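You operate a simulated robot arm through the tools that you are given. There is no shell and no other tool. Be economical: measure what you need, move in short steps, check, and stop when the job is done.

Carry out the task below with a simulated two-armed robot. There is one attempt and no reset: what you move stays moved.

## Task
Pick up the core with the largest size on its label from the top of the lift table with one hand, pass it to the other hand and put it on the ledge under the hopper.

It is judged by the outcome, as a careful person would: the job done as asked, and still so three seconds after it is handed in. It fails if anything else is knocked over, pushed out of place, dropped, spilled or broken.

## Robot
Two 7-joint arms with two-finger parallel grippers on one trunk, on a base that drives. Base frame: it is fixed to the floor where the robot stands at the start and does not move with it; the origin is under the middle of the robot, x ahead of it, y to its left, z up; the surface under the hand at the start is at about z = 800. Readings come in mm, degrees, newtons and seconds.
The left shoulder is at the start at [70, 178, 1145], the right one opposite. With the tool pointing down near the work surface each hand reaches from about 260 to 720 mm from the robot's upright axis, wherever it stands, measured 20 degrees to its own side. Places, roughly: ledge under the hopper (26x16 cm) [-3120, -900, 400]. Payload 3.43 kg a hand.
The TCP of each hand is the grasp point between the finger pads, 30 mm short of the fingertips. In the tool frame z runs along the fingers and y along their closing line. The gripper opens to 94 mm. The fingers are 28 mm wide and 10 mm thick; the gripper's body (50 by 96 mm) begins 55 mm behind the TCP.
Orientation is that of the tool frame in the base frame, as [roll, pitch, yaw] about the fixed x, y, z axes, in that order (R = Rz(yaw) Ry(pitch) Rx(roll)). With the fingers straight down and closing along the base's y, the tool's x points along the base's -x, its y along +y and its z along -z.

## Interface
- The arms move only by the tool move_arm. It takes "left_increments", "right_increments" or both (then of equal length, played together; a hand with none holds still); each is a list of rows, each a list of 2 entries, a list of its own where there are three numbers: the shift along the tool's x, y, z in mm, then the turn, a rotation vector about the tool's x, y, z in degrees. In form: [[[x, y, z], [ax, ay, az]], ...]. A call has 1 to 20 rows; each row is the pose to reach, as a shift and turn from the pose commanded when the call began, along the tool's axes at that moment. "left_gripper" and "right_gripper" are, for a hand that has rows, the finger opening in mm, from 0 to 94, set as the call begins (left out, the last holds). Each row takes 0.2 s and may step no farther than 50 mm and 8.6 degrees from the row before; otherwise, or with a gripper value out of range, the whole call is refused. Where a pose cannot be reached the arm comes as near as it can. A force on the tool above 40 N (or 10 N above the force at the start of the call, whichever is more), or a blocked arm, ends the call early, and 0.2 s more pass. Each finger travels about 153 mm/s and halts on what it meets, pressing with about 45 N; the grip force reading is that of the motor and also rises with nothing between the fingers. The clock runs only during rows and for 0.2 s after the last one: add rows that repeat a pose to give the fingers time. The reply holds the time, the measured pose of the TCP, the force on the tool along the base axes, the opening and the grip force, in the units named above and with some noise, with the torque about the TCP (base axes, N m) and any sound that the robot's microphone picked up.
- Cameras (640 x 400 px; columns grow to the right, rows downward): "scene" is now at [123.6, -40.1, 1477]; the picture's right is [-0.53, -0.85, -0.00], its down [-0.53, 0.33, -0.78] and it looks along [0.67, -0.41, -0.62] (base axes); focal length 281 px, centre (320, 200). "left" rides on the left gripper at [76, -14, -102] in its tool frame; the picture's right is [0.18, 0.98, 0.00], its down [-0.75, 0.14, -0.64] and it looks along [-0.63, 0.12, 0.77] (tool axes); focal length 243 px, centre (320, 200). "right" rides on the right gripper at [76, 14, -102] in its tool frame; the picture's right is [-0.18, 0.98, 0.00], its down [-0.75, -0.14, -0.64] and it looks along [-0.63, -0.12, 0.77] (tool axes); focal length 243 px, centre (320, 200). There is no depth. A picture from a camera that has moved, and an enlarged one, comes with that camera's place and axes in the base frame and with its lens. The place of the scene camera against the robot may be out by one fixed shift of up to 25 mm in any direction.
- get_image(camera): a new picture of that camera. The clock stands still meanwhile.
- lift_body(by): slides the trunk up (or, below 0, down) by that many mm; the arms and the scene camera ride with it, the base frame stays. It gives what a move gives, with no picture.
- drive_base(legs): drives the robot by 1 to 6 legs, each [ahead, turn to the left] in mm and degrees, along the robot's own axes; the way and the turn of a leg run together, so that a leg with both is an arc; at most 1500 mm and 180 degrees a leg. The arms and the cameras ride along, it lands a little off, and it stops where it bumps. It gives what a move gives.
- aim_head(pan, tilt): turns the head with the scene camera to pan (to the left, within 86 degrees either way) and tilt (down, from -29 to 69), counted from straight ahead of the robot. It gives what a move gives.
- close_up(camera, box): a new picture of the part [left, top, right, bottom] of that camera's present view, enlarged. The clock stands still meanwhile.
- sign_off(): hands the job in; it is judged then, once.

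Go step by step. Nothing tells you exact positions but the pictures and the camera data: compare them with the known pose of the tool, close in by small moves and look again before you grip or let go. The budget is 120 turns and 92 pictures, counting those below and the enlarged ones. Unless the task says otherwise, let go and move clear before handing in, and close with one line.

The tools are called after "Request:" as a command line: name --argument value ..., lists and objects as JSON in quotes. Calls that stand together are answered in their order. move_arm: Moves the arms, as the interface text tells. Its arguments: {"type":"object","properties":{"left_increments":{"type":"array"},"left_gripper":{"type":"number"},"right_increments":{"type":"array"},"right_gripper":{"type":"number"}},"required":[]} The other tools are called the same way: lift_body (by) slides the trunk up or down; drive_base (legs) drives the base; aim_head (pan, tilt) turns the head that bears the scene camera; get_image (camera) takes a picture; close_up (camera, box) takes an enlarged picture of a part of a camera's view; sign_off () hands the job in.

At the start:

```text
time_s: 0.0
left_tool_pos: [494.9, -13.4, 1094.7]
left_tcp_rot: [-179.9, 0.0, -180.0]
left_force: [0.6, 0.5, -0.5]
left_torque: [0.01, -0.01, -0.01]
left_opening: 94.1
left_grasp_force: 0.1
right_tool_pos: [417.6, -414.6, 1161.2]
right_tcp_rot: [-180.0, 0.0, -180.0]
right_force: [-0.1, -0.2, -0.2]
right_torque: [0.05, -0.01, 0.0]
right_opening: 93.9
right_grasp_force: 0.1
trunk travel left (down, up): [-725.0, 115.0]
robot x, y, heading: [-0.2, -0.9, 0.2]
head pan, tilt: [-31.7, 38.3]
```

scene: 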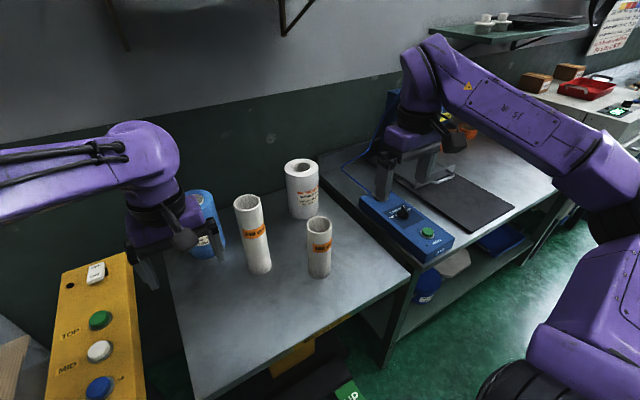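
right: 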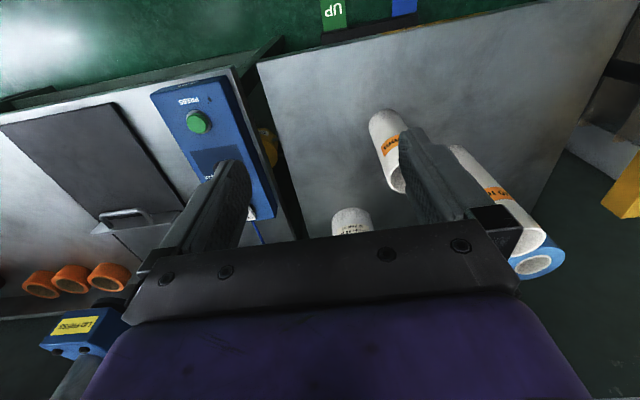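
left: 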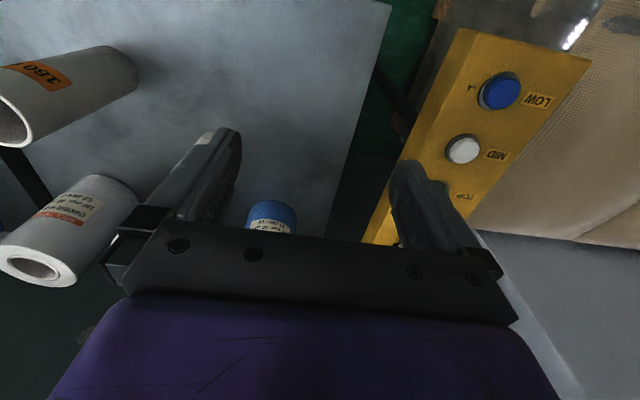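

I see a lift table with two white cores carrying orange labels, a white roll and a blue item. I'll enlarge the labels first to find which core has the largest size.

Request:
close_up --camera "scene" --box '[170, 140, 370, 290]'

Request:
close_up --camera "left" --box '[0, 20, 320, 300]'

Request:
close_up --camera "right" --box '[310, 90, 590, 290]'

```text
2.67 times, centred on (270, 215) of scene
camera zoom: at [123.6, -40.1, 1477.0], right [-0.53, -0.85, 0.0], down [-0.53, 0.33, -0.78], along [0.67, -0.41, -0.62], focal length 750 px, centre (453, 160)
```

zoom: 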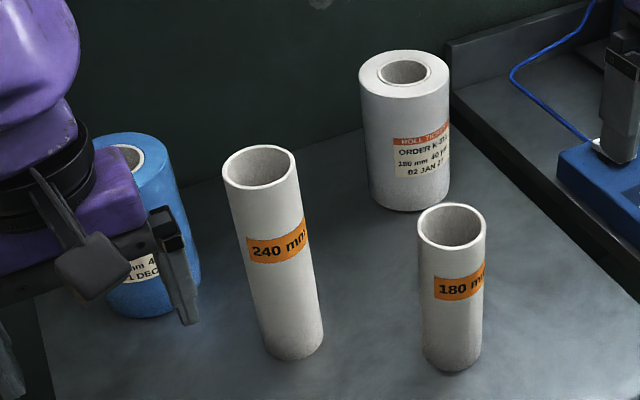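

```text
1.43 times, centred on (160, 160) of left
camera zoom: at [417.2, -28.4, 1198.4], right [-0.18, 0.98, 0.0], down [0.75, 0.14, 0.64], along [0.63, 0.12, -0.77], focal length 347 px, centre (549, 257)
```

zoom: 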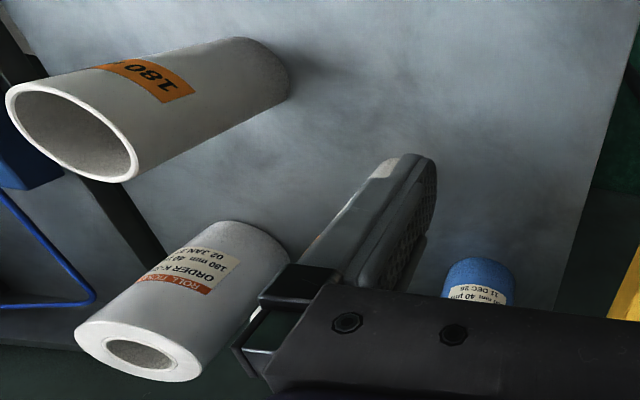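

```text
2.00 times, centred on (450, 190) of right
camera zoom: at [342.5, -399.8, 1262.6], right [0.18, 0.98, 0.0], down [0.75, -0.14, 0.64], along [0.63, -0.12, -0.77], focal length 485 px, centre (60, 220)
```

zoom: 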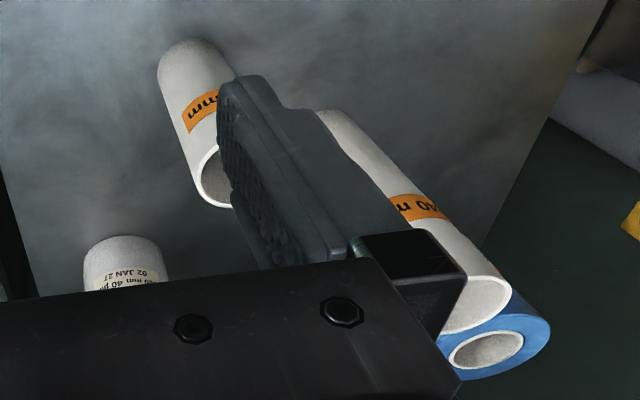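

The label with the largest size reads 240 mm, and I place that core at about (674, -168) with its top near z = 1040. I'll draw the left hand back a little, then look again for anything hidden.

Request:
move_arm --left_increments '[[[40, 10, -20], [0, 0, 0]], [[80, 20, -40], [0, 0, 0]], [[120, 40, -60], [0, 0, 0]]]'

Request:
get_image --camera "scene"

```text
time_s: 0.8
left_tool_pos: [375.7, 25.9, 1153.8]
left_tcp_rot: [-179.9, 0.1, 180.0]
left_force: [-0.2, 0.0, 0.2]
left_torque: [0.01, -0.03, 0.0]
left_opening: 94.1
left_grasp_force: 0.1
right_tool_pos: [417.4, -411.4, 1160.7]
right_tcp_rot: [-179.8, -0.1, 179.9]
right_force: [0.2, 1.0, 1.3]
right_torque: [0.03, 0.0, -0.03]
right_opening: 94.0
right_grasp_force: 0.1
trunk travel left (down, up): [-725.0, 115.0]
robot x, y, heading: [3.1, 1.1, -0.1]
head pan, tilt: [-31.7, 38.3]
```

```text
85 pictures are left
camera scene: at [122.6, -37.2, 1477.2], right [-0.53, -0.85, 0.0], down [-0.53, 0.32, -0.79], along [0.67, -0.41, -0.62], focal length 281 px, centre (320, 200)
```

scene: 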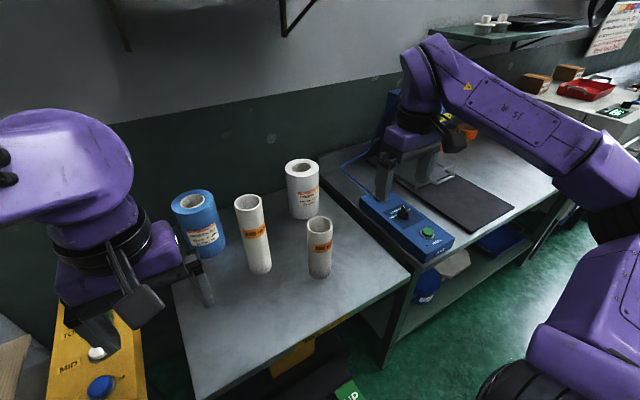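

Only two cores stand on the table, 240 and 180, so the 240 is the target. I'll bring the right hand over it, staying high.

Request:
move_arm --right_increments '[[[-30, 28, 0], [0, 0, 0]], [[-60, 58, 0], [0, 0, 0]], [[-92, 88, 0], [0, 0, 0]], [[-124, 118, 0], [0, 0, 0]], [[-156, 148, 0], [0, 0, 0]], [[-180, 180, 0], [0, 0, 0]], [[-200, 215, 0], [0, 0, 0]], [[-200, 243, 0], [0, 0, 0]]]' --right_gripper 94

Request:
get_image --camera "right"

Request:
get_image --camera "scene"

```text
time_s: 2.6
left_tool_pos: [375.6, 25.2, 1155.3]
left_tcp_rot: [-179.9, 0.1, 179.9]
left_force: [0.2, 0.0, 0.1]
left_torque: [-0.03, 0.03, 0.02]
left_opening: 94.1
left_grasp_force: 0.1
right_tool_pos: [617.0, -167.4, 1161.8]
right_tcp_rot: [-180.0, 0.1, 180.0]
right_force: [-0.8, 0.7, -0.2]
right_torque: [-0.01, -0.04, -0.01]
right_opening: 94.2
right_grasp_force: 0.1
trunk travel left (down, up): [-725.0, 115.0]
robot x, y, heading: [0.5, 4.9, 0.0]
head pan, tilt: [-31.7, 38.3]
```

```text
84 pictures are left
camera right: at [541.6, -154.1, 1263.4], right [0.18, 0.98, 0.0], down [0.75, -0.14, 0.64], along [0.63, -0.12, -0.77], focal length 243 px, centre (320, 200)
```

right: 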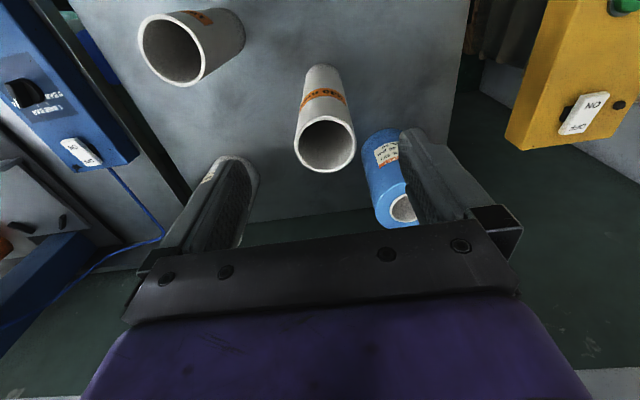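

```text
83 pictures are left
camera scene: at [123.1, -38.8, 1477.1], right [-0.53, -0.85, 0.0], down [-0.53, 0.33, -0.78], along [0.67, -0.41, -0.62], focal length 281 px, centre (320, 200)
```

scene: 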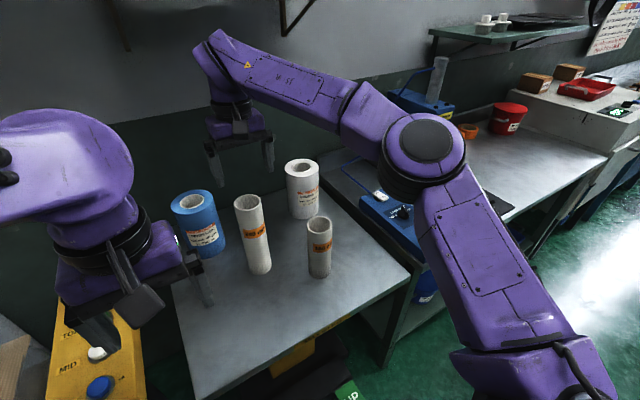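

The right-hand camera puts the core's top at about (654, -170), so the scene camera is roughly 20 mm off in x. I'll centre the hand over it and go down partway.

Request:
move_arm --right_increments '[[[-37, -3, 0], [0, 0, 0]], [[-37, -3, 45], [0, 0, 0]], [[-37, -3, 70], [0, 0, 0]], [[-37, -3, 70], [0, 0, 0]]]'

Request:
get_image --camera "right"

Request:
close_up --camera "scene" --box '[160, 100, 360, 290]'

```text
time_s: 3.6
left_tool_pos: [376.0, 25.1, 1153.6]
left_tcp_rot: [-179.9, 0.1, -179.9]
left_force: [0.4, -0.2, 0.4]
left_torque: [0.0, 0.0, 0.0]
left_opening: 94.0
left_grasp_force: 0.1
right_tool_pos: [656.0, -170.4, 1090.1]
right_tcp_rot: [-179.9, 0.0, 180.0]
right_force: [0.2, -0.4, 0.0]
right_torque: [0.0, -0.02, -0.01]
right_opening: 93.8
right_grasp_force: 0.1
trunk travel left (down, up): [-725.0, 115.0]
robot x, y, heading: [-1.9, 4.2, -0.0]
head pan, tilt: [-31.7, 38.3]
```

```text
82 pictures are left
camera right: at [580.3, -156.9, 1192.4], right [0.18, 0.98, 0.0], down [0.75, -0.14, 0.64], along [0.63, -0.12, -0.77], focal length 243 px, centre (320, 200)
```

right: 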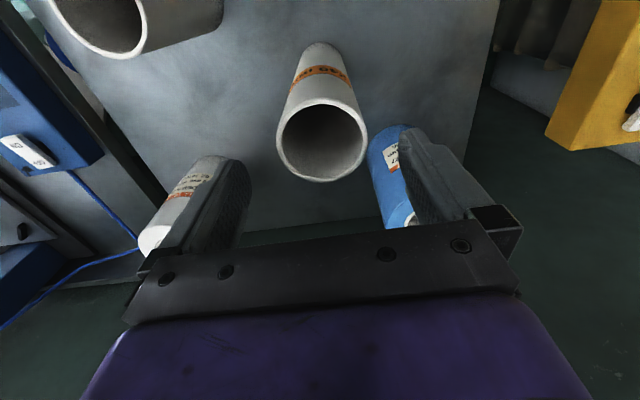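

```text
2.11 times, centred on (260, 195) of scene
camera zoom: at [124.1, -37.5, 1477.0], right [-0.52, -0.85, 0.0], down [-0.53, 0.32, -0.78], along [0.67, -0.41, -0.62], focal length 592 px, centre (446, 210)
```

zoom: 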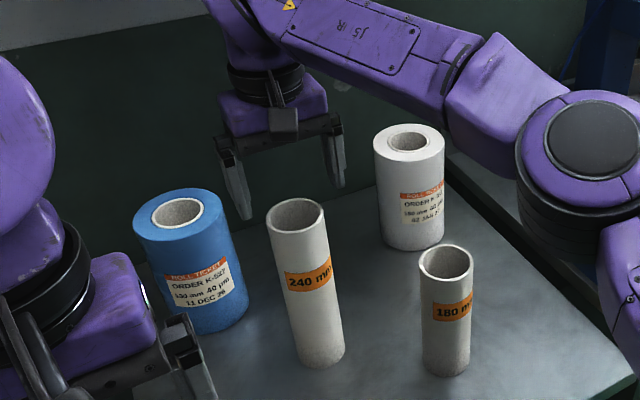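

The 62 mm core is centred under the hand at about (653, -170), with its top near z = 1040. I'll go down and grip near the top.

Request:
move_arm --right_increments '[[[2, 0, 30], [0, 0, 0]], [[2, 0, 60], [0, 0, 0]], [[2, 0, 80], [0, 0, 0]], [[2, 0, 80], [0, 0, 0]]]'

Request:
close_up --camera "scene" --box '[160, 100, 360, 290]'

Request:
get_image --camera "right"

```text
time_s: 4.6
left_tool_pos: [375.1, 24.9, 1154.5]
left_tcp_rot: [180.0, -0.1, 180.0]
left_force: [-0.4, 0.2, -0.3]
left_torque: [0.0, -0.02, 0.02]
left_opening: 94.0
left_grasp_force: 0.2
right_tool_pos: [652.4, -172.1, 1009.5]
right_tcp_rot: [-179.9, 0.0, 180.0]
right_force: [-0.5, -1.6, 0.3]
right_torque: [-0.03, 0.01, 0.0]
right_opening: 94.1
right_grasp_force: 0.0
trunk travel left (down, up): [-725.0, 115.0]
robot x, y, heading: [1.0, 1.5, -0.1]
head pan, tilt: [-31.7, 38.3]
```

```text
2.11 times, centred on (260, 195) of scene
camera zoom: at [123.2, -39.4, 1477.1], right [-0.53, -0.85, 0.0], down [-0.53, 0.33, -0.78], along [0.67, -0.41, -0.62], focal length 592 px, centre (446, 210)
```

zoom: 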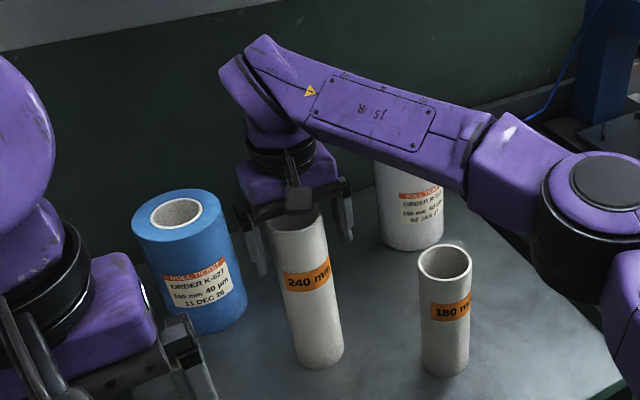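

```text
79 pictures are left
camera right: at [577.0, -158.4, 1112.6], right [0.18, 0.98, 0.0], down [0.75, -0.14, 0.64], along [0.63, -0.12, -0.77], focal length 243 px, centre (320, 200)
```

right: 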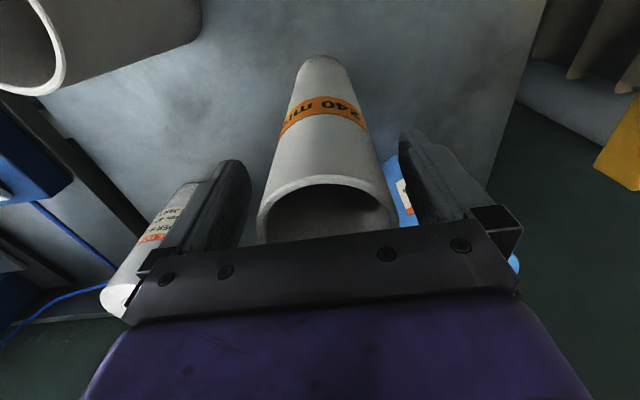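

The core sits between the fingers. I'll close the gripper now.

Request:
move_arm --right_increments '[[[0, 0, 0], [0, 0, 0]], [[0, 0, 0], [0, 0, 0]], [[0, 0, 0], [0, 0, 0]]]' --right_gripper 40

```text
time_s: 5.4
left_tool_pos: [376.1, 23.7, 1154.8]
left_tcp_rot: [-180.0, 0.1, 180.0]
left_force: [-0.4, 1.2, 0.2]
left_torque: [0.02, 0.04, -0.01]
left_opening: 93.7
left_grasp_force: 0.1
right_tool_pos: [652.3, -172.7, 1011.9]
right_tcp_rot: [180.0, 0.0, -179.9]
right_force: [0.2, 1.6, 0.1]
right_torque: [0.12, -0.01, -0.01]
right_opening: 66.4
right_grasp_force: 44.7
trunk travel left (down, up): [-725.0, 115.0]
robot x, y, heading: [-0.4, 0.5, 0.0]
head pan, tilt: [-31.7, 38.3]
```

The core is held at a 66 mm opening. I'll lift it, then draw it back toward the robot.

Request:
move_arm --right_increments '[[[0, 0, -20], [0, 0, 0]], [[0, 0, -50], [0, 0, 0]], [[0, 0, -80], [0, 0, 0]], [[0, 0, -100], [0, 0, 0]], [[30, 0, -100], [0, 0, 0]], [[65, 0, -100], [0, 0, 0]], [[100, 0, -100], [0, 0, 0]], [[135, 0, -100], [0, 0, 0]], [[165, 0, -100], [0, 0, 0]], [[185, 0, -100], [0, 0, 0]], [[185, 0, -100], [0, 0, 0]]]'

Request:
get_image --camera "scene"

```text
time_s: 7.8
left_tool_pos: [375.5, 24.4, 1154.9]
left_tcp_rot: [-180.0, -0.1, -180.0]
left_force: [-0.4, 0.6, 0.0]
left_torque: [-0.02, 0.02, -0.02]
left_opening: 94.0
left_grasp_force: 0.0
right_tool_pos: [469.2, -173.8, 1110.7]
right_tcp_rot: [179.9, 0.0, -179.9]
right_force: [0.3, 0.6, -2.4]
right_torque: [-0.01, 0.04, 0.0]
right_opening: 66.1
right_grasp_force: 45.0
trunk travel left (down, up): [-725.0, 115.0]
robot x, y, heading: [0.4, 3.7, -0.1]
head pan, tilt: [-31.7, 38.3]
```

```text
78 pictures are left
camera scene: at [124.1, -40.0, 1477.0], right [-0.53, -0.85, 0.0], down [-0.53, 0.33, -0.78], along [0.67, -0.41, -0.62], focal length 281 px, centre (320, 200)
```

scene: 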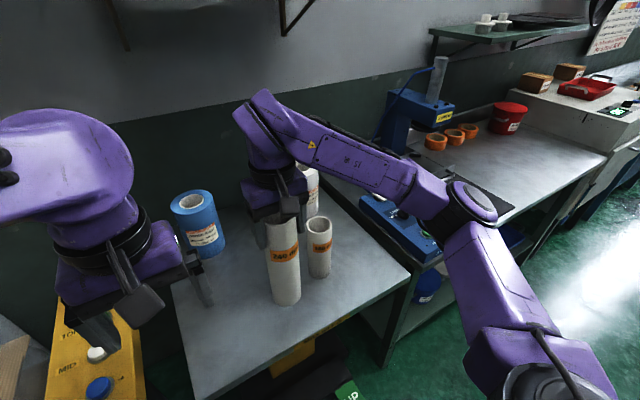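

The core is safely off the table. Before backing away I'll look to both sides for free floor.

Request:
aim_head --pan -86 --tilt 25

Request:
get_image --camera "scene"

Request:
aim_head --pan 86 --tilt 25

Request:
get_image --camera "scene"

```text
time_s: 9.0
left_tool_pos: [376.3, 24.3, 1154.2]
left_tcp_rot: [-179.9, 0.0, -180.0]
left_force: [1.2, 0.3, -0.2]
left_torque: [-0.05, -0.03, 0.02]
left_opening: 94.0
left_grasp_force: 0.1
right_tool_pos: [468.5, -173.9, 1110.8]
right_tcp_rot: [-179.9, 0.0, 180.0]
right_force: [0.9, 0.1, -2.0]
right_torque: [0.0, -0.03, 0.0]
right_opening: 66.2
right_grasp_force: 44.9
trunk travel left (down, up): [-725.0, 115.0]
robot x, y, heading: [0.7, 3.5, -0.1]
head pan, tilt: [-85.9, 25.0]
```

```text
77 pictures are left
camera scene: at [57.3, -86.7, 1497.8], right [-1.0, -0.07, 0.0], down [-0.03, 0.42, -0.91], along [0.06, -0.9, -0.42], focal length 281 px, centre (320, 200)
```

scene: 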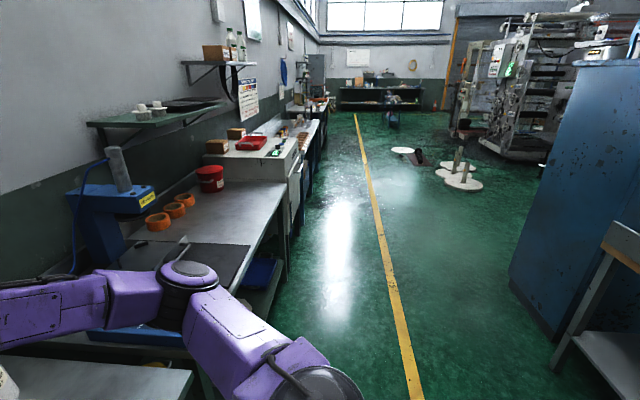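

```text
time_s: 11.6
left_tool_pos: [375.4, 24.5, 1153.8]
left_tcp_rot: [-180.0, 0.0, 179.9]
left_force: [-0.4, 0.3, -0.7]
left_torque: [0.02, -0.03, 0.0]
left_opening: 94.1
left_grasp_force: 0.1
right_tool_pos: [469.6, -173.9, 1110.7]
right_tcp_rot: [-180.0, 0.0, 180.0]
right_force: [0.3, 0.3, -2.7]
right_torque: [0.0, -0.01, -0.04]
right_opening: 66.4
right_grasp_force: 45.0
trunk travel left (down, up): [-725.0, 115.0]
robot x, y, heading: [3.5, 4.0, -0.2]
head pan, tilt: [85.9, 25.0]
```

```text
76 pictures are left
camera scene: at [57.2, 97.1, 1497.8], right [1.0, -0.07, 0.0], down [-0.03, -0.42, -0.91], along [0.06, 0.9, -0.42], focal length 281 px, centre (320, 200)
```

scene: 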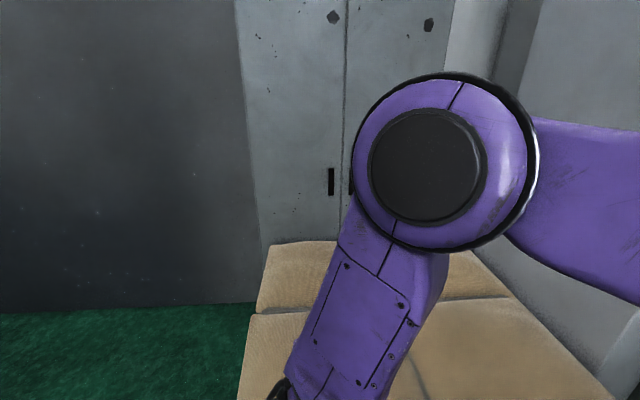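

The right side is an open aisle, with a blue machine starting near x = -1300. I'll back off 450 mm and turn right to look toward the hopper.

Request:
drive_base --legs '[[-450, 0], [0, -120]]'

Request:
aim_head --pan 0 --tilt 25

Request:
get_image --camera "scene"

Request:
aim_head --pan -60 --tilt 25

Request:
get_image --camera "scene"

```text
time_s: 19.3
left_tool_pos: [-600.7, -340.0, 1154.2]
left_tcp_rot: [179.9, 0.0, 61.0]
left_force: [0.2, 0.3, 0.3]
left_torque: [0.0, -0.01, 0.02]
left_opening: 93.8
left_grasp_force: 0.0
right_tool_pos: [-817.8, -326.1, 1111.5]
right_tcp_rot: [179.9, -0.1, 61.0]
right_force: [-0.2, 0.4, -2.6]
right_torque: [0.04, -0.01, -0.03]
right_opening: 66.3
right_grasp_force: 45.6
trunk travel left (down, up): [-725.0, 115.0]
robot x, y, heading: [-439.5, -0.1, -118.9]
head pan, tilt: [85.9, 25.0]
```

```text
time_s: 20.9
left_tool_pos: [-599.3, -340.6, 1154.1]
left_tcp_rot: [180.0, 0.0, 61.0]
left_force: [-0.7, 0.2, 0.7]
left_torque: [0.0, 0.0, -0.01]
left_opening: 94.0
left_grasp_force: 0.0
right_tool_pos: [-817.8, -326.5, 1110.9]
right_tcp_rot: [-179.9, 0.1, 61.0]
right_force: [-0.7, -0.2, -3.2]
right_torque: [0.03, -0.03, 0.01]
right_opening: 66.0
right_grasp_force: 45.2
trunk travel left (down, up): [-725.0, 115.0]
robot x, y, heading: [-437.9, -2.1, -119.0]
head pan, tilt: [0.0, 25.0]
```

```text
75 pictures are left
camera scene: at [-506.8, -120.9, 1497.8], right [-0.87, 0.48, 0.0], down [0.2, 0.37, -0.91], along [-0.44, -0.79, -0.42], focal length 281 px, centre (320, 200)
```

scene: 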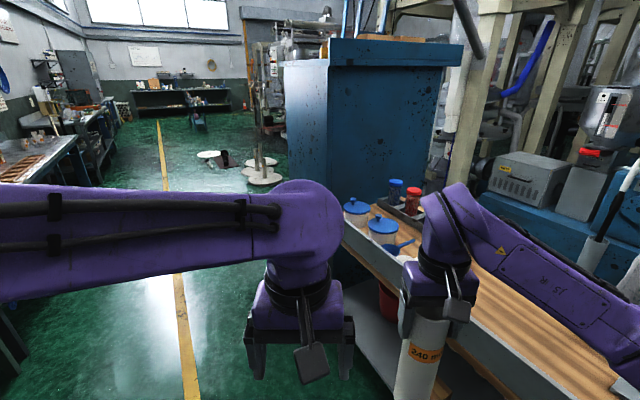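

```text
time_s: 22.2
left_tool_pos: [-601.3, -341.1, 1153.8]
left_tcp_rot: [180.0, 0.0, 61.0]
left_force: [0.3, 0.4, 0.5]
left_torque: [-0.03, 0.02, 0.04]
left_opening: 94.2
left_grasp_force: 0.0
right_tool_pos: [-818.8, -325.6, 1112.1]
right_tcp_rot: [-180.0, 0.0, 60.9]
right_force: [-0.7, -0.2, -2.2]
right_torque: [0.01, 0.03, 0.0]
right_opening: 65.9
right_grasp_force: 45.1
trunk travel left (down, up): [-725.0, 115.0]
robot x, y, heading: [-437.4, -3.0, -118.9]
head pan, tilt: [-60.0, 25.0]
```

```text
74 pictures are left
camera scene: at [-554.4, -42.0, 1497.8], right [-0.02, 1.0, 0.0], down [0.42, 0.01, -0.91], along [-0.91, -0.02, -0.42], focal length 281 px, centre (320, 200)
```

scene: 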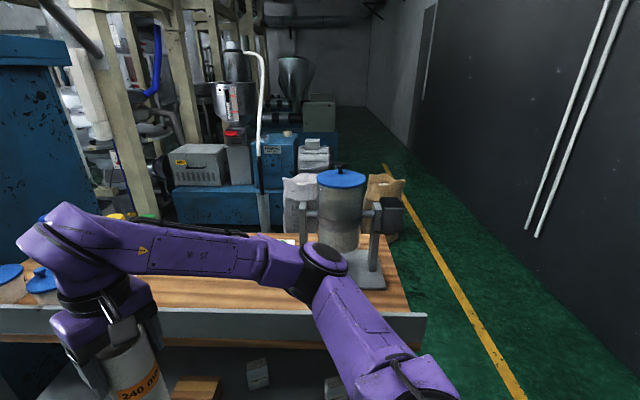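

A wooden bench blocks the direct way, and the hopper machine stands behind it. I'll zoom in where the ledge should be.

Request:
close_up --camera "scene" --box '[160, 40, 420, 240]'

```text
2.00 times, centred on (290, 140) of scene
camera zoom: at [-554.4, -42.0, 1497.8], right [-0.02, 1.0, 0.0], down [0.42, 0.01, -0.91], along [-0.91, -0.02, -0.42], focal length 563 px, centre (380, 320)
```

zoom: 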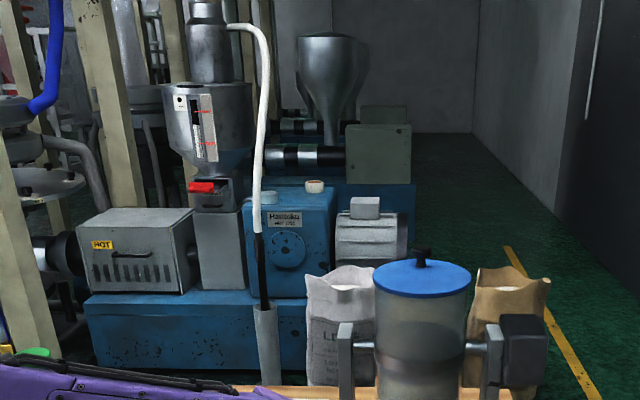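

The ledge should be at the foot of that machine, on the far side of the bench. I'll go round by the aisle on the +y side.

Request:
drive_base --legs '[[0, -118], [1100, 0], [0, 57]]'

Request:
aim_head --pan 25 --tilt 25

Request:
get_image --camera "scene"

```text
time_s: 35.4
left_tool_pos: [-1381.3, 934.1, 1153.7]
left_tcp_rot: [-180.0, -0.1, -1.7]
left_force: [1.0, 0.2, -0.9]
left_torque: [-0.02, 0.01, -0.04]
left_opening: 94.0
left_grasp_force: 0.0
right_tool_pos: [-1469.3, 1134.1, 1111.5]
right_tcp_rot: [-180.0, 0.1, -1.7]
right_force: [0.0, 0.7, -2.8]
right_torque: [-0.03, -0.04, 0.0]
right_opening: 66.3
right_grasp_force: 44.9
trunk travel left (down, up): [-725.0, 115.0]
robot x, y, heading: [-1008.5, 944.5, 178.3]
head pan, tilt: [-60.0, 25.0]
```

```text
time_s: 37.0
left_tool_pos: [-1381.3, 934.6, 1154.9]
left_tcp_rot: [-180.0, 0.0, -1.7]
left_force: [-0.5, -0.3, -0.2]
left_torque: [0.04, 0.02, 0.01]
left_opening: 94.3
left_grasp_force: 0.1
right_tool_pos: [-1469.1, 1133.9, 1111.7]
right_tcp_rot: [180.0, 0.1, -1.7]
right_force: [-0.1, -0.4, -3.2]
right_torque: [-0.02, 0.02, 0.02]
right_opening: 66.5
right_grasp_force: 44.9
trunk travel left (down, up): [-725.0, 115.0]
robot x, y, heading: [-1005.3, 945.8, 178.5]
head pan, tilt: [25.0, 25.0]
```

```text
72 pictures are left
camera scene: at [-1139.2, 916.1, 1497.8], right [-0.4, 0.92, 0.0], down [0.39, 0.17, -0.91], along [-0.83, -0.36, -0.42], focal length 281 px, centre (320, 200)
```

scene: 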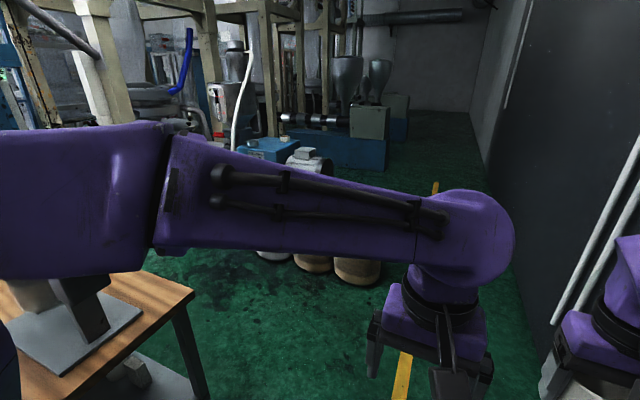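

The bench ends near x = -1640, and bags stand around x = -2800, leaving a corridor between them. I'll drive past the bench end and face down that corridor.

Request:
drive_base --legs '[[1180, 0], [0, 90]]'

Request:
aim_head --pan -20 --tilt 30

Request:
get_image --camera "scene"

```text
time_s: 46.7
left_tool_pos: [-2147.7, 617.5, 1153.4]
left_tcp_rot: [-179.9, -0.1, 88.0]
left_force: [-0.2, -0.1, 0.2]
left_torque: [-0.01, 0.01, 0.03]
left_opening: 94.0
left_grasp_force: 0.2
right_tool_pos: [-2347.3, 531.7, 1111.1]
right_tcp_rot: [180.0, 0.0, 88.0]
right_force: [-0.3, -0.1, -3.5]
right_torque: [0.0, 0.01, 0.01]
right_opening: 66.4
right_grasp_force: 45.5
trunk travel left (down, up): [-725.0, 115.0]
robot x, y, heading: [-2156.7, 995.9, -92.2]
head pan, tilt: [25.0, 25.0]
```

```text
time_s: 47.8
left_tool_pos: [-2147.0, 617.6, 1154.2]
left_tcp_rot: [180.0, 0.1, 88.1]
left_force: [-0.6, 0.5, 0.1]
left_torque: [0.04, 0.03, 0.01]
left_opening: 93.9
left_grasp_force: 0.0
right_tool_pos: [-2348.0, 532.4, 1111.4]
right_tcp_rot: [179.9, 0.1, 88.1]
right_force: [0.5, 0.1, -2.7]
right_torque: [0.04, -0.02, 0.01]
right_opening: 66.3
right_grasp_force: 45.4
trunk travel left (down, up): [-725.0, 115.0]
robot x, y, heading: [-2158.6, 994.8, -91.9]
head pan, tilt: [-20.0, 30.0]
```

```text
71 pictures are left
camera scene: at [-2193.0, 864.5, 1489.8], right [-0.93, 0.37, 0.0], down [0.19, 0.46, -0.87], along [-0.32, -0.8, -0.5], focal length 281 px, centre (320, 200)
```

scene: 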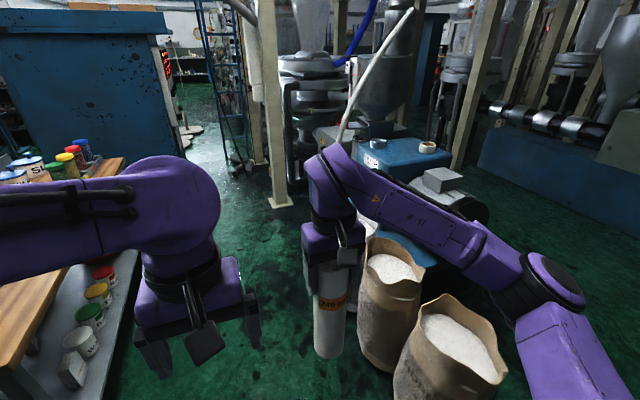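

The corridor looks clear between the bench and the open bags, though a hose with a bin stands near the ledge. I'll move down the corridor with the core well above the bags and look again.

Request:
drive_base --legs '[[850, 0]]'

Request:
aim_head --pan -40 --tilt 35

Request:
get_image --camera "scene"

```text
time_s: 52.4
left_tool_pos: [-2165.5, -243.7, 1153.7]
left_tcp_rot: [-179.9, 0.0, 89.0]
left_force: [0.6, 0.1, -0.2]
left_torque: [0.01, -0.01, 0.03]
left_opening: 94.2
left_grasp_force: 0.1
right_tool_pos: [-2365.0, -334.1, 1111.3]
right_tcp_rot: [-180.0, 0.0, 88.9]
right_force: [-0.3, 0.1, -2.1]
right_torque: [0.04, 0.0, 0.02]
right_opening: 66.3
right_grasp_force: 45.6
trunk travel left (down, up): [-725.0, 115.0]
robot x, y, heading: [-2181.4, 133.2, -91.3]
head pan, tilt: [-20.0, 30.0]
```

```text
time_s: 53.2
left_tool_pos: [-2165.7, -244.1, 1153.3]
left_tcp_rot: [180.0, 0.0, 88.8]
left_force: [-1.0, 0.4, 0.5]
left_torque: [0.01, -0.04, 0.0]
left_opening: 94.2
left_grasp_force: 0.2
right_tool_pos: [-2365.0, -333.0, 1111.7]
right_tcp_rot: [-180.0, 0.0, 88.9]
right_force: [0.1, 1.1, -2.8]
right_torque: [0.0, 0.0, 0.03]
right_opening: 66.0
right_grasp_force: 45.2
trunk travel left (down, up): [-725.0, 115.0]
robot x, y, heading: [-2182.5, 135.1, -90.9]
head pan, tilt: [-40.0, 35.0]
```

```text
70 pictures are left
camera scene: at [-2240.4, 20.0, 1482.0], right [-0.75, 0.66, 0.0], down [0.38, 0.43, -0.82], along [-0.54, -0.62, -0.57], focal length 281 px, centre (320, 200)
```

scene: 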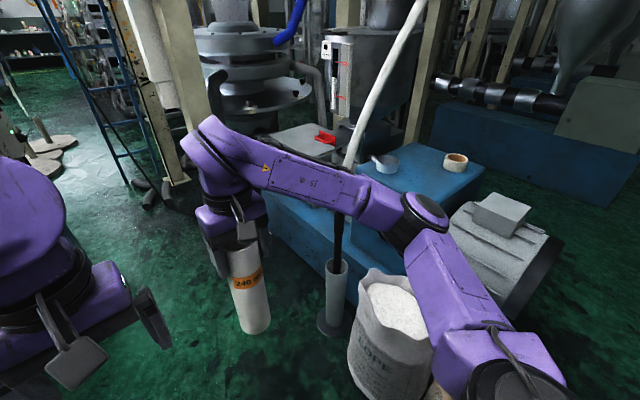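

I can see the lance stand at about (-2883, -614), with the ledge just past it behind my forearm. I'll look ahead and left to check the clearance to the blue cabinet.

Request:
aim_head --pan 25 --tilt 30

Request:
get_image --camera "scene"

```text
time_s: 54.6
left_tool_pos: [-2165.8, -244.1, 1153.5]
left_tcp_rot: [180.0, 0.0, 88.9]
left_force: [-1.1, 0.5, 1.2]
left_torque: [-0.01, 0.0, 0.0]
left_opening: 94.0
left_grasp_force: 0.0
right_tool_pos: [-2366.2, -333.9, 1111.4]
right_tcp_rot: [180.0, 0.1, 88.9]
right_force: [0.4, 0.5, -2.8]
right_torque: [-0.02, 0.01, 0.01]
right_opening: 66.2
right_grasp_force: 45.2
trunk travel left (down, up): [-725.0, 115.0]
robot x, y, heading: [-2182.6, 134.1, -91.1]
head pan, tilt: [25.0, 30.0]
```

```text
69 pictures are left
camera scene: at [-2146.0, 3.7, 1489.8], right [-0.92, -0.4, 0.0], down [-0.2, 0.46, -0.87], along [0.35, -0.79, -0.5], focal length 281 px, centre (320, 200)
```

scene: 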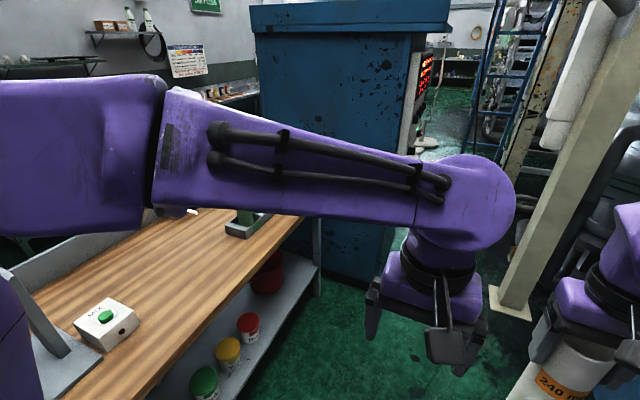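

The cabinet corner is near (-1964, -1435) and a column near (-2750, -1610), so there is room to turn at (-2300, -930). I'll drive there and face the machine.

Request:
drive_base --legs '[[0, -5], [1070, 0], [0, -84]]'

Request:
aim_head --pan 0 --tilt 45

Request:
get_image --camera "scene"

```text
time_s: 64.1
left_tool_pos: [-2674.0, -940.4, 1154.2]
left_tcp_rot: [180.0, 0.0, -0.5]
left_force: [-0.1, 1.2, 0.1]
left_torque: [-0.01, 0.03, 0.02]
left_opening: 94.2
left_grasp_force: 0.1
right_tool_pos: [-2765.3, -742.8, 1111.7]
right_tcp_rot: [179.9, 0.0, -0.4]
right_force: [-0.2, -0.4, -2.7]
right_torque: [-0.01, -0.01, 0.0]
right_opening: 66.4
right_grasp_force: 44.6
trunk travel left (down, up): [-725.0, 115.0]
robot x, y, heading: [-2300.5, -919.6, 179.8]
head pan, tilt: [25.0, 30.0]
```

```text
time_s: 65.0
left_tool_pos: [-2673.3, -940.6, 1154.0]
left_tcp_rot: [-180.0, 0.0, -0.6]
left_force: [0.5, 0.1, 0.8]
left_torque: [-0.02, -0.01, -0.02]
left_opening: 94.1
left_grasp_force: 0.1
right_tool_pos: [-2764.5, -743.2, 1110.3]
right_tcp_rot: [180.0, -0.1, -0.5]
right_force: [0.2, 0.0, -2.9]
right_torque: [0.0, -0.01, 0.0]
right_opening: 66.4
right_grasp_force: 45.0
trunk travel left (down, up): [-725.0, 115.0]
robot x, y, heading: [-2300.2, -916.4, 179.7]
head pan, tilt: [0.0, 45.0]
```

```text
68 pictures are left
camera scene: at [-2429.1, -916.1, 1467.3], right [0.01, 1.0, 0.0], down [0.71, -0.01, -0.71], along [-0.71, 0.01, -0.71], focal length 281 px, centre (320, 200)
```

scene: 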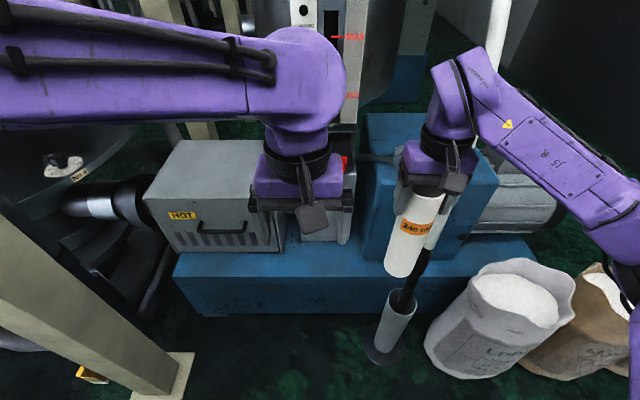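

The ledge is the strip of blue base in front of the hopper's pedestal, between the HOT box and the gearbox. I'll move the left hand aside to see it.

Request:
move_arm --left_increments '[[[10, 45, 0], [0, 0, 0]], [[20, 90, 0], [0, 0, 0]], [[30, 135, 0], [0, 0, 0]], [[40, 180, 0], [0, 0, 0]], [[40, 180, 0], [0, 0, 0]]]'

Request:
get_image --camera "scene"

Request:
close_up --camera "scene" --box '[200, 100, 440, 320]'

```text
time_s: 66.2
left_tool_pos: [-2636.5, -1119.7, 1156.8]
left_tcp_rot: [180.0, 0.1, -0.5]
left_force: [-0.3, 0.0, -0.1]
left_torque: [-0.04, 0.0, 0.0]
left_opening: 94.0
left_grasp_force: 0.0
right_tool_pos: [-2765.3, -740.9, 1111.5]
right_tcp_rot: [179.9, 0.1, -0.5]
right_force: [0.5, -0.1, -1.9]
right_torque: [-0.04, -0.03, 0.03]
right_opening: 66.3
right_grasp_force: 45.2
trunk travel left (down, up): [-725.0, 115.0]
robot x, y, heading: [-2296.6, -923.8, 179.3]
head pan, tilt: [0.0, 45.0]
```

```text
67 pictures are left
camera scene: at [-2429.3, -914.0, 1467.2], right [0.01, 1.0, 0.0], down [0.71, -0.01, -0.71], along [-0.71, 0.01, -0.71], focal length 281 px, centre (320, 200)
```

scene: 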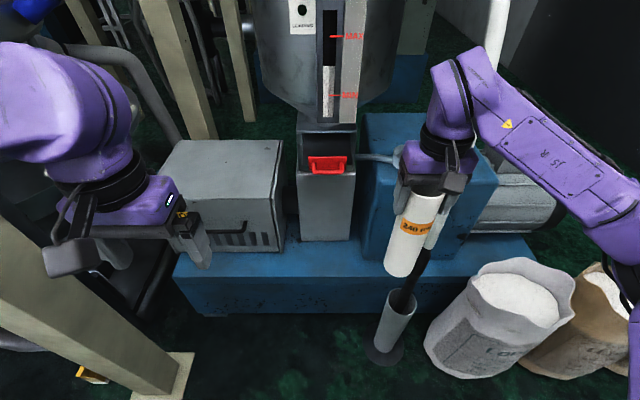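

```text
1.82 times, centred on (320, 210) of scene
camera zoom: at [-2429.3, -914.0, 1467.2], right [0.01, 1.0, 0.0], down [0.71, -0.01, -0.71], along [-0.71, 0.01, -0.71], focal length 512 px, centre (320, 182)
```

zoom: 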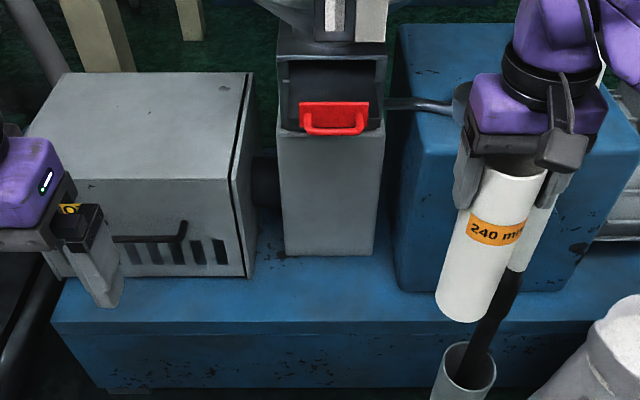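

The ledge strip runs about x = -3020 to -3160 and y = -1090 to -730 at z = 400, with space above it best entered from the front. I'll do the handover here: the left hand turns to point forward, ready to grip the core at mid-height.

Request:
move_arm --left_increments '[[[-16, 0, 14], [0, -8.2, 0]], [[-32, 0, 28], [0, -16.4, 0]], [[-48, 0, 42], [0, -24.6, 0]], [[-64, 0, 56], [0, -32.8, 0]], [[-80, 0, 70], [0, -41, 0]], [[-96, 0, 84], [0, -49.2, 0]], [[-112, 0, 98], [0, -57.4, 0]], [[-128, 0, 112], [0, -65.6, 0]], [[-144, 0, 126], [0, -73.8, 0]], [[-160, 0, 140], [0, -82, 0]], [[-176, 0, 150], [0, -90, 0]], [[-176, 0, 150], [0, -90, 0]]]' --left_gripper 94

Request:
get_image --camera "scene"

```text
time_s: 68.8
left_tool_pos: [-2809.9, -1120.3, 1004.1]
left_tcp_rot: [-6.7, 89.8, 172.8]
left_force: [0.4, -0.8, 0.6]
left_torque: [-0.01, 0.01, -0.01]
left_opening: 94.0
left_grasp_force: 0.2
left hand out of reach, approached as far as the arm can: row 5, 6, 7, 8, 9
right_tool_pos: [-2764.4, -742.3, 1113.2]
right_tcp_rot: [-180.0, 0.0, -0.4]
right_force: [0.5, -0.4, -2.3]
right_torque: [0.01, -0.01, 0.0]
right_opening: 66.6
right_grasp_force: 45.5
trunk travel left (down, up): [-725.0, 115.0]
robot x, y, heading: [-2297.0, -917.8, 179.7]
head pan, tilt: [0.0, 45.0]
```

```text
65 pictures are left
camera scene: at [-2428.0, -917.0, 1467.3], right [0.01, 1.0, 0.0], down [0.71, -0.01, -0.71], along [-0.71, 0.01, -0.71], focal length 281 px, centre (320, 200)
```

scene: 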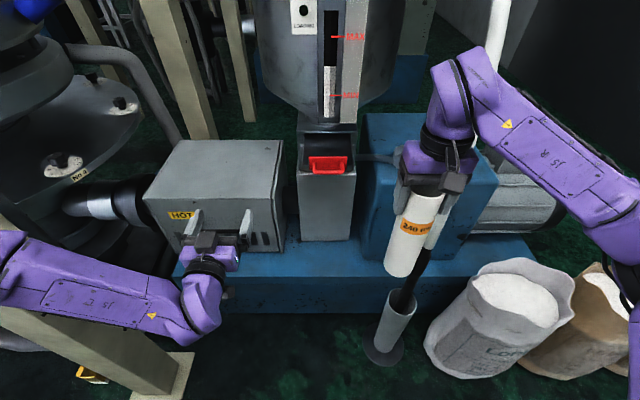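

The left hand now points forward at (-2810, -1120, 1004). I'll back it slightly and raise it, then bring the core in front toward the centre-left.

Request:
move_arm --left_increments '[[[-18, 0, -20], [0, 0, 0]], [[-18, 0, -20], [0, 0, 0]], [[-18, 0, -20], [0, 0, 0]], [[-18, 0, -20], [0, 0, 0]], [[-18, 0, -20], [0, 0, 0]], [[-18, 0, -20], [0, 0, 0]], [[-18, 0, -20], [0, 0, 0]], [[-18, 0, -20], [0, 0, 0]]]' --right_increments '[[[-10, 35, 0], [0, 0, 0]], [[-25, 72, 0], [0, 0, 0]], [[-45, 108, 0], [0, 0, 0]], [[-65, 144, 0], [0, 0, 0]], [[-85, 180, 0], [0, 0, 0]], [[-105, 215, 0], [0, 0, 0]], [[-116, 240, 0], [0, 0, 0]], [[-116, 240, 0], [0, 0, 0]]]'

Request:
get_image --camera "scene"

Request:
get_image --camera "left"

```text
time_s: 70.6
left_tool_pos: [-2790.3, -1119.2, 1022.2]
left_tcp_rot: [-80.4, 90.0, 99.1]
left_force: [-0.4, -0.3, -0.6]
left_torque: [-0.01, 0.04, 0.01]
left_opening: 94.1
left_grasp_force: 0.1
right_tool_pos: [-2885.7, -980.0, 1110.8]
right_tcp_rot: [179.8, 0.0, -0.3]
right_force: [0.5, -0.1, -3.5]
right_torque: [-0.02, -0.02, -0.04]
right_opening: 66.3
right_grasp_force: 44.9
trunk travel left (down, up): [-725.0, 115.0]
robot x, y, heading: [-2298.1, -924.5, 179.6]
head pan, tilt: [0.0, 45.0]
```

```text
64 pictures are left
camera scene: at [-2429.6, -914.9, 1467.2], right [0.01, 1.0, 0.0], down [0.71, -0.01, -0.71], along [-0.71, 0.01, -0.71], focal length 281 px, centre (320, 200)
```

scene: 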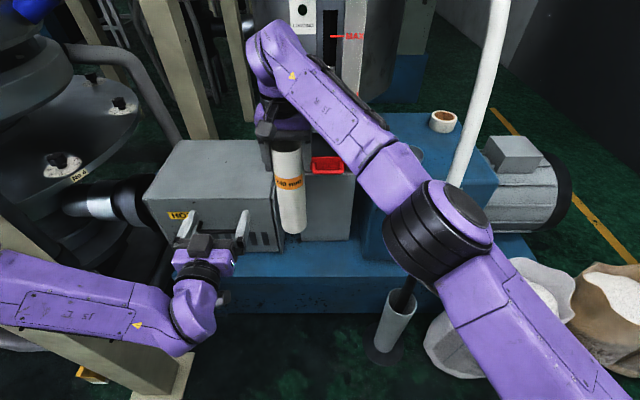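

```text
63 pictures are left
camera left: at [-2690.2, -1106.0, 945.8], right [-0.01, -0.98, -0.18], down [0.64, -0.15, 0.75], along [-0.77, -0.11, 0.63], focal length 243 px, centre (320, 200)
```

left: 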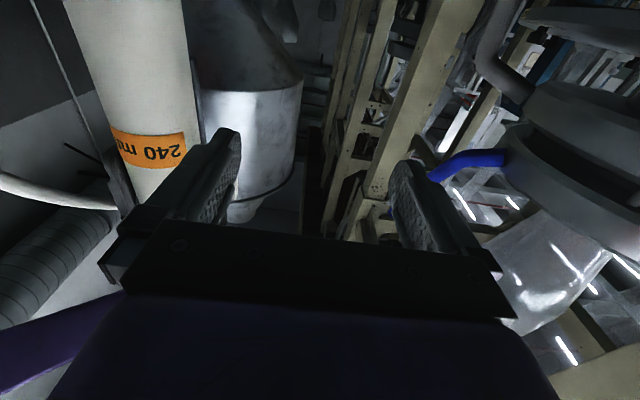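

The core hangs at (-2886, -980). I'll slide the left hand sideways behind it, staying clear, and check alignment.

Request:
move_arm --left_increments '[[[0, 0, -20], [0, 0, 0]], [[0, -45, -20], [0, 0, 0]], [[0, -90, -20], [0, 0, 0]], [[0, -138, -20], [0, 0, 0]], [[0, -138, -20], [0, 0, 0]]]'

Request:
get_image --camera "scene"

Request:
get_image --camera "left"

```text
time_s: 71.8
left_tool_pos: [-2772.0, -983.6, 1022.3]
left_tcp_rot: [-98.1, 89.9, 81.6]
left_force: [-0.6, 0.8, 0.2]
left_torque: [-0.01, -0.01, 0.0]
left_opening: 93.9
left_grasp_force: 0.0
left hand out of reach, approached as far as the arm can: row 1
right_tool_pos: [-2885.7, -981.7, 1110.6]
right_tcp_rot: [180.0, 0.0, -0.5]
right_force: [0.2, -0.6, -2.2]
right_torque: [0.03, -0.01, -0.04]
right_opening: 66.7
right_grasp_force: 45.5
trunk travel left (down, up): [-725.0, 115.0]
robot x, y, heading: [-2298.3, -921.0, 179.8]
head pan, tilt: [0.0, 45.0]
```

```text
62 pictures are left
camera scene: at [-2429.1, -917.2, 1467.2], right [0.01, 1.0, 0.0], down [0.71, -0.01, -0.71], along [-0.71, 0.01, -0.71], focal length 281 px, centre (320, 200)
```

scene: 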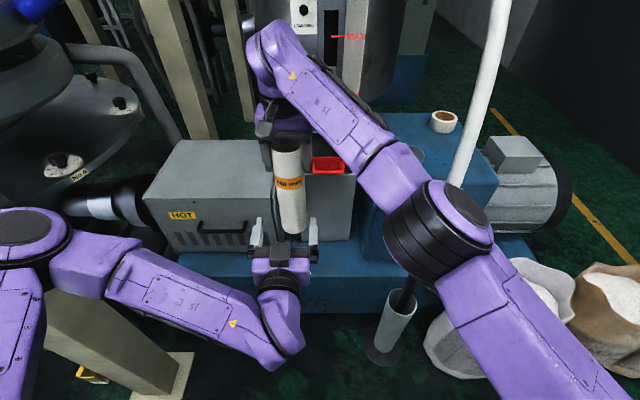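

```text
61 pictures are left
camera left: at [-2670.6, -970.8, 946.2], right [-0.01, -0.98, -0.18], down [0.64, -0.15, 0.75], along [-0.77, -0.11, 0.63], focal length 243 px, centre (320, 200)
```

left: 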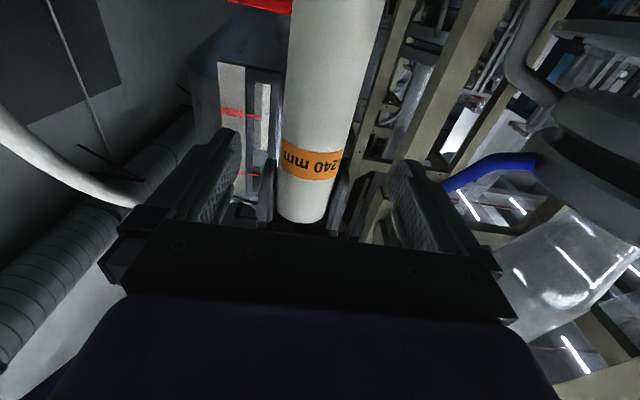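

The left fingers straddle the core's line. I'll advance in steps until the core is between the pads.

Request:
move_arm --left_increments '[[[0, -1, 25], [0, 0, 0]], [[0, -1, 50], [0, 0, 0]], [[0, -1, 75], [0, 0, 0]], [[0, -1, 75], [0, 0, 0]]]'

Request:
get_image --camera "left"

```text
time_s: 72.8
left_tool_pos: [-2846.2, -981.0, 1021.6]
left_tcp_rot: [-57.1, 90.0, 122.4]
left_force: [1.6, -0.3, 0.5]
left_torque: [-0.02, -0.01, -0.01]
left_opening: 94.0
left_grasp_force: 0.0
right_tool_pos: [-2885.2, -981.6, 1112.1]
right_tcp_rot: [-179.9, 0.0, -0.5]
right_force: [-0.2, -0.5, -2.4]
right_torque: [0.02, 0.0, -0.04]
right_opening: 66.4
right_grasp_force: 44.9
trunk travel left (down, up): [-725.0, 115.0]
robot x, y, heading: [-2300.0, -922.5, 179.4]
head pan, tilt: [0.0, 45.0]
```

```text
60 pictures are left
camera left: at [-2746.2, -969.0, 946.4], right [-0.01, -0.98, -0.18], down [0.64, -0.15, 0.75], along [-0.77, -0.11, 0.63], focal length 243 px, centre (320, 200)
```

left: 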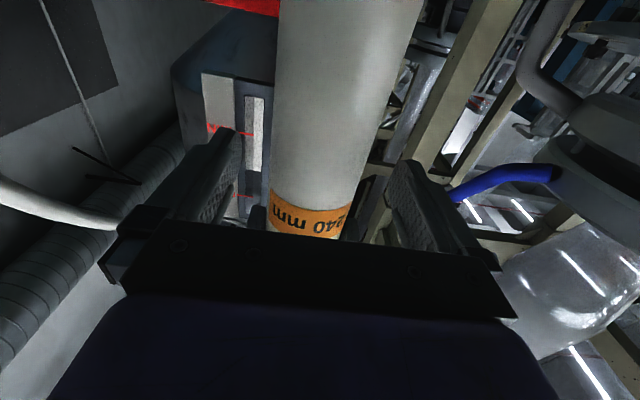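

The core is centred between the left fingers. I'll advance the remaining 38 mm and close the left gripper.

Request:
move_arm --left_increments '[[[0, 0, 20], [0, 0, 0]], [[0, 0, 38], [0, 0, 0]], [[0, 0, 38], [0, 0, 0]]]'

Request:
move_arm --left_increments '[[[0, 0, 0], [0, 0, 0]], [[0, 0, 0], [0, 0, 0]], [[0, 0, 0], [0, 0, 0]], [[0, 0, 0], [0, 0, 0]]]' --left_gripper 40

Request:
get_image --camera "left"

Request:
close_up --camera "scene" --box '[200, 80, 400, 320]'

```text
time_s: 73.6
left_tool_pos: [-2885.1, -982.8, 1021.5]
left_tcp_rot: [-12.8, 89.9, 166.8]
left_force: [-0.1, -0.4, 0.2]
left_torque: [-0.01, -0.03, -0.02]
left_opening: 94.0
left_grasp_force: 0.2
right_tool_pos: [-2884.8, -981.0, 1110.9]
right_tcp_rot: [-179.9, 0.0, -0.3]
right_force: [0.1, -0.3, -2.7]
right_torque: [-0.01, 0.03, -0.03]
right_opening: 66.6
right_grasp_force: 44.7
trunk travel left (down, up): [-725.0, 115.0]
robot x, y, heading: [-2297.4, -924.3, 179.5]
head pan, tilt: [0.0, 45.0]
```

```text
time_s: 74.6
left_tool_pos: [-2883.8, -983.0, 1020.5]
left_tcp_rot: [-34.2, 89.9, 145.4]
left_force: [0.4, 6.2, -0.1]
left_torque: [-0.3, 0.03, -0.11]
left_opening: 66.7
left_grasp_force: 44.8
right_tool_pos: [-2885.1, -981.9, 1112.7]
right_tcp_rot: [-180.0, -0.1, -0.4]
right_force: [0.5, -7.1, -2.1]
right_torque: [-0.34, -0.08, 0.09]
right_opening: 66.5
right_grasp_force: 45.4
trunk travel left (down, up): [-725.0, 115.0]
robot x, y, heading: [-2295.0, -923.2, 179.6]
head pan, tilt: [0.0, 45.0]
```

```text
59 pictures are left
camera left: at [-2783.4, -969.2, 945.6], right [-0.01, -0.98, -0.18], down [0.64, -0.15, 0.75], along [-0.77, -0.11, 0.63], focal length 243 px, centre (320, 200)
```

left: 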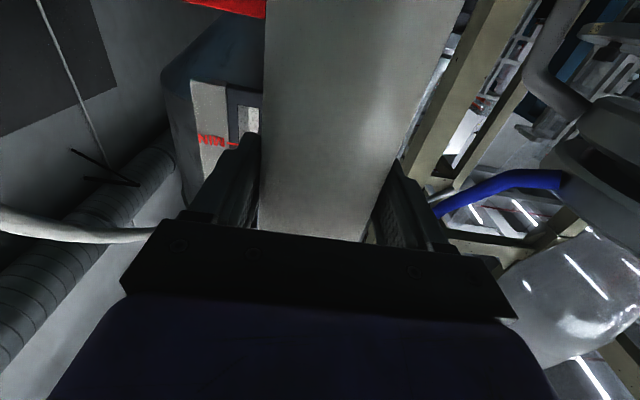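

```text
1.67 times, centred on (300, 200) of scene
camera zoom: at [-2429.2, -916.4, 1467.2], right [0.01, 1.0, 0.0], down [0.71, -0.01, -0.71], along [-0.71, 0.01, -0.71], focal length 469 px, centre (353, 200)
```

zoom: 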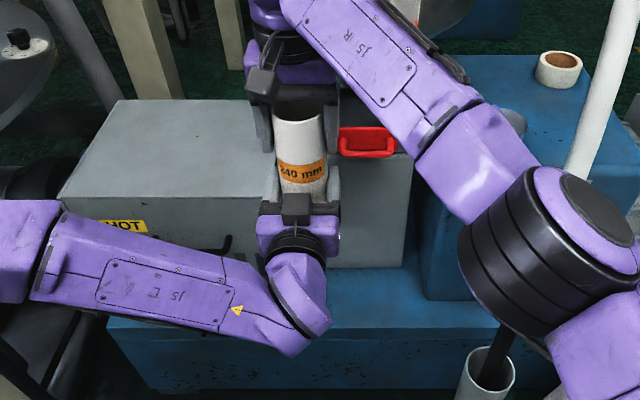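

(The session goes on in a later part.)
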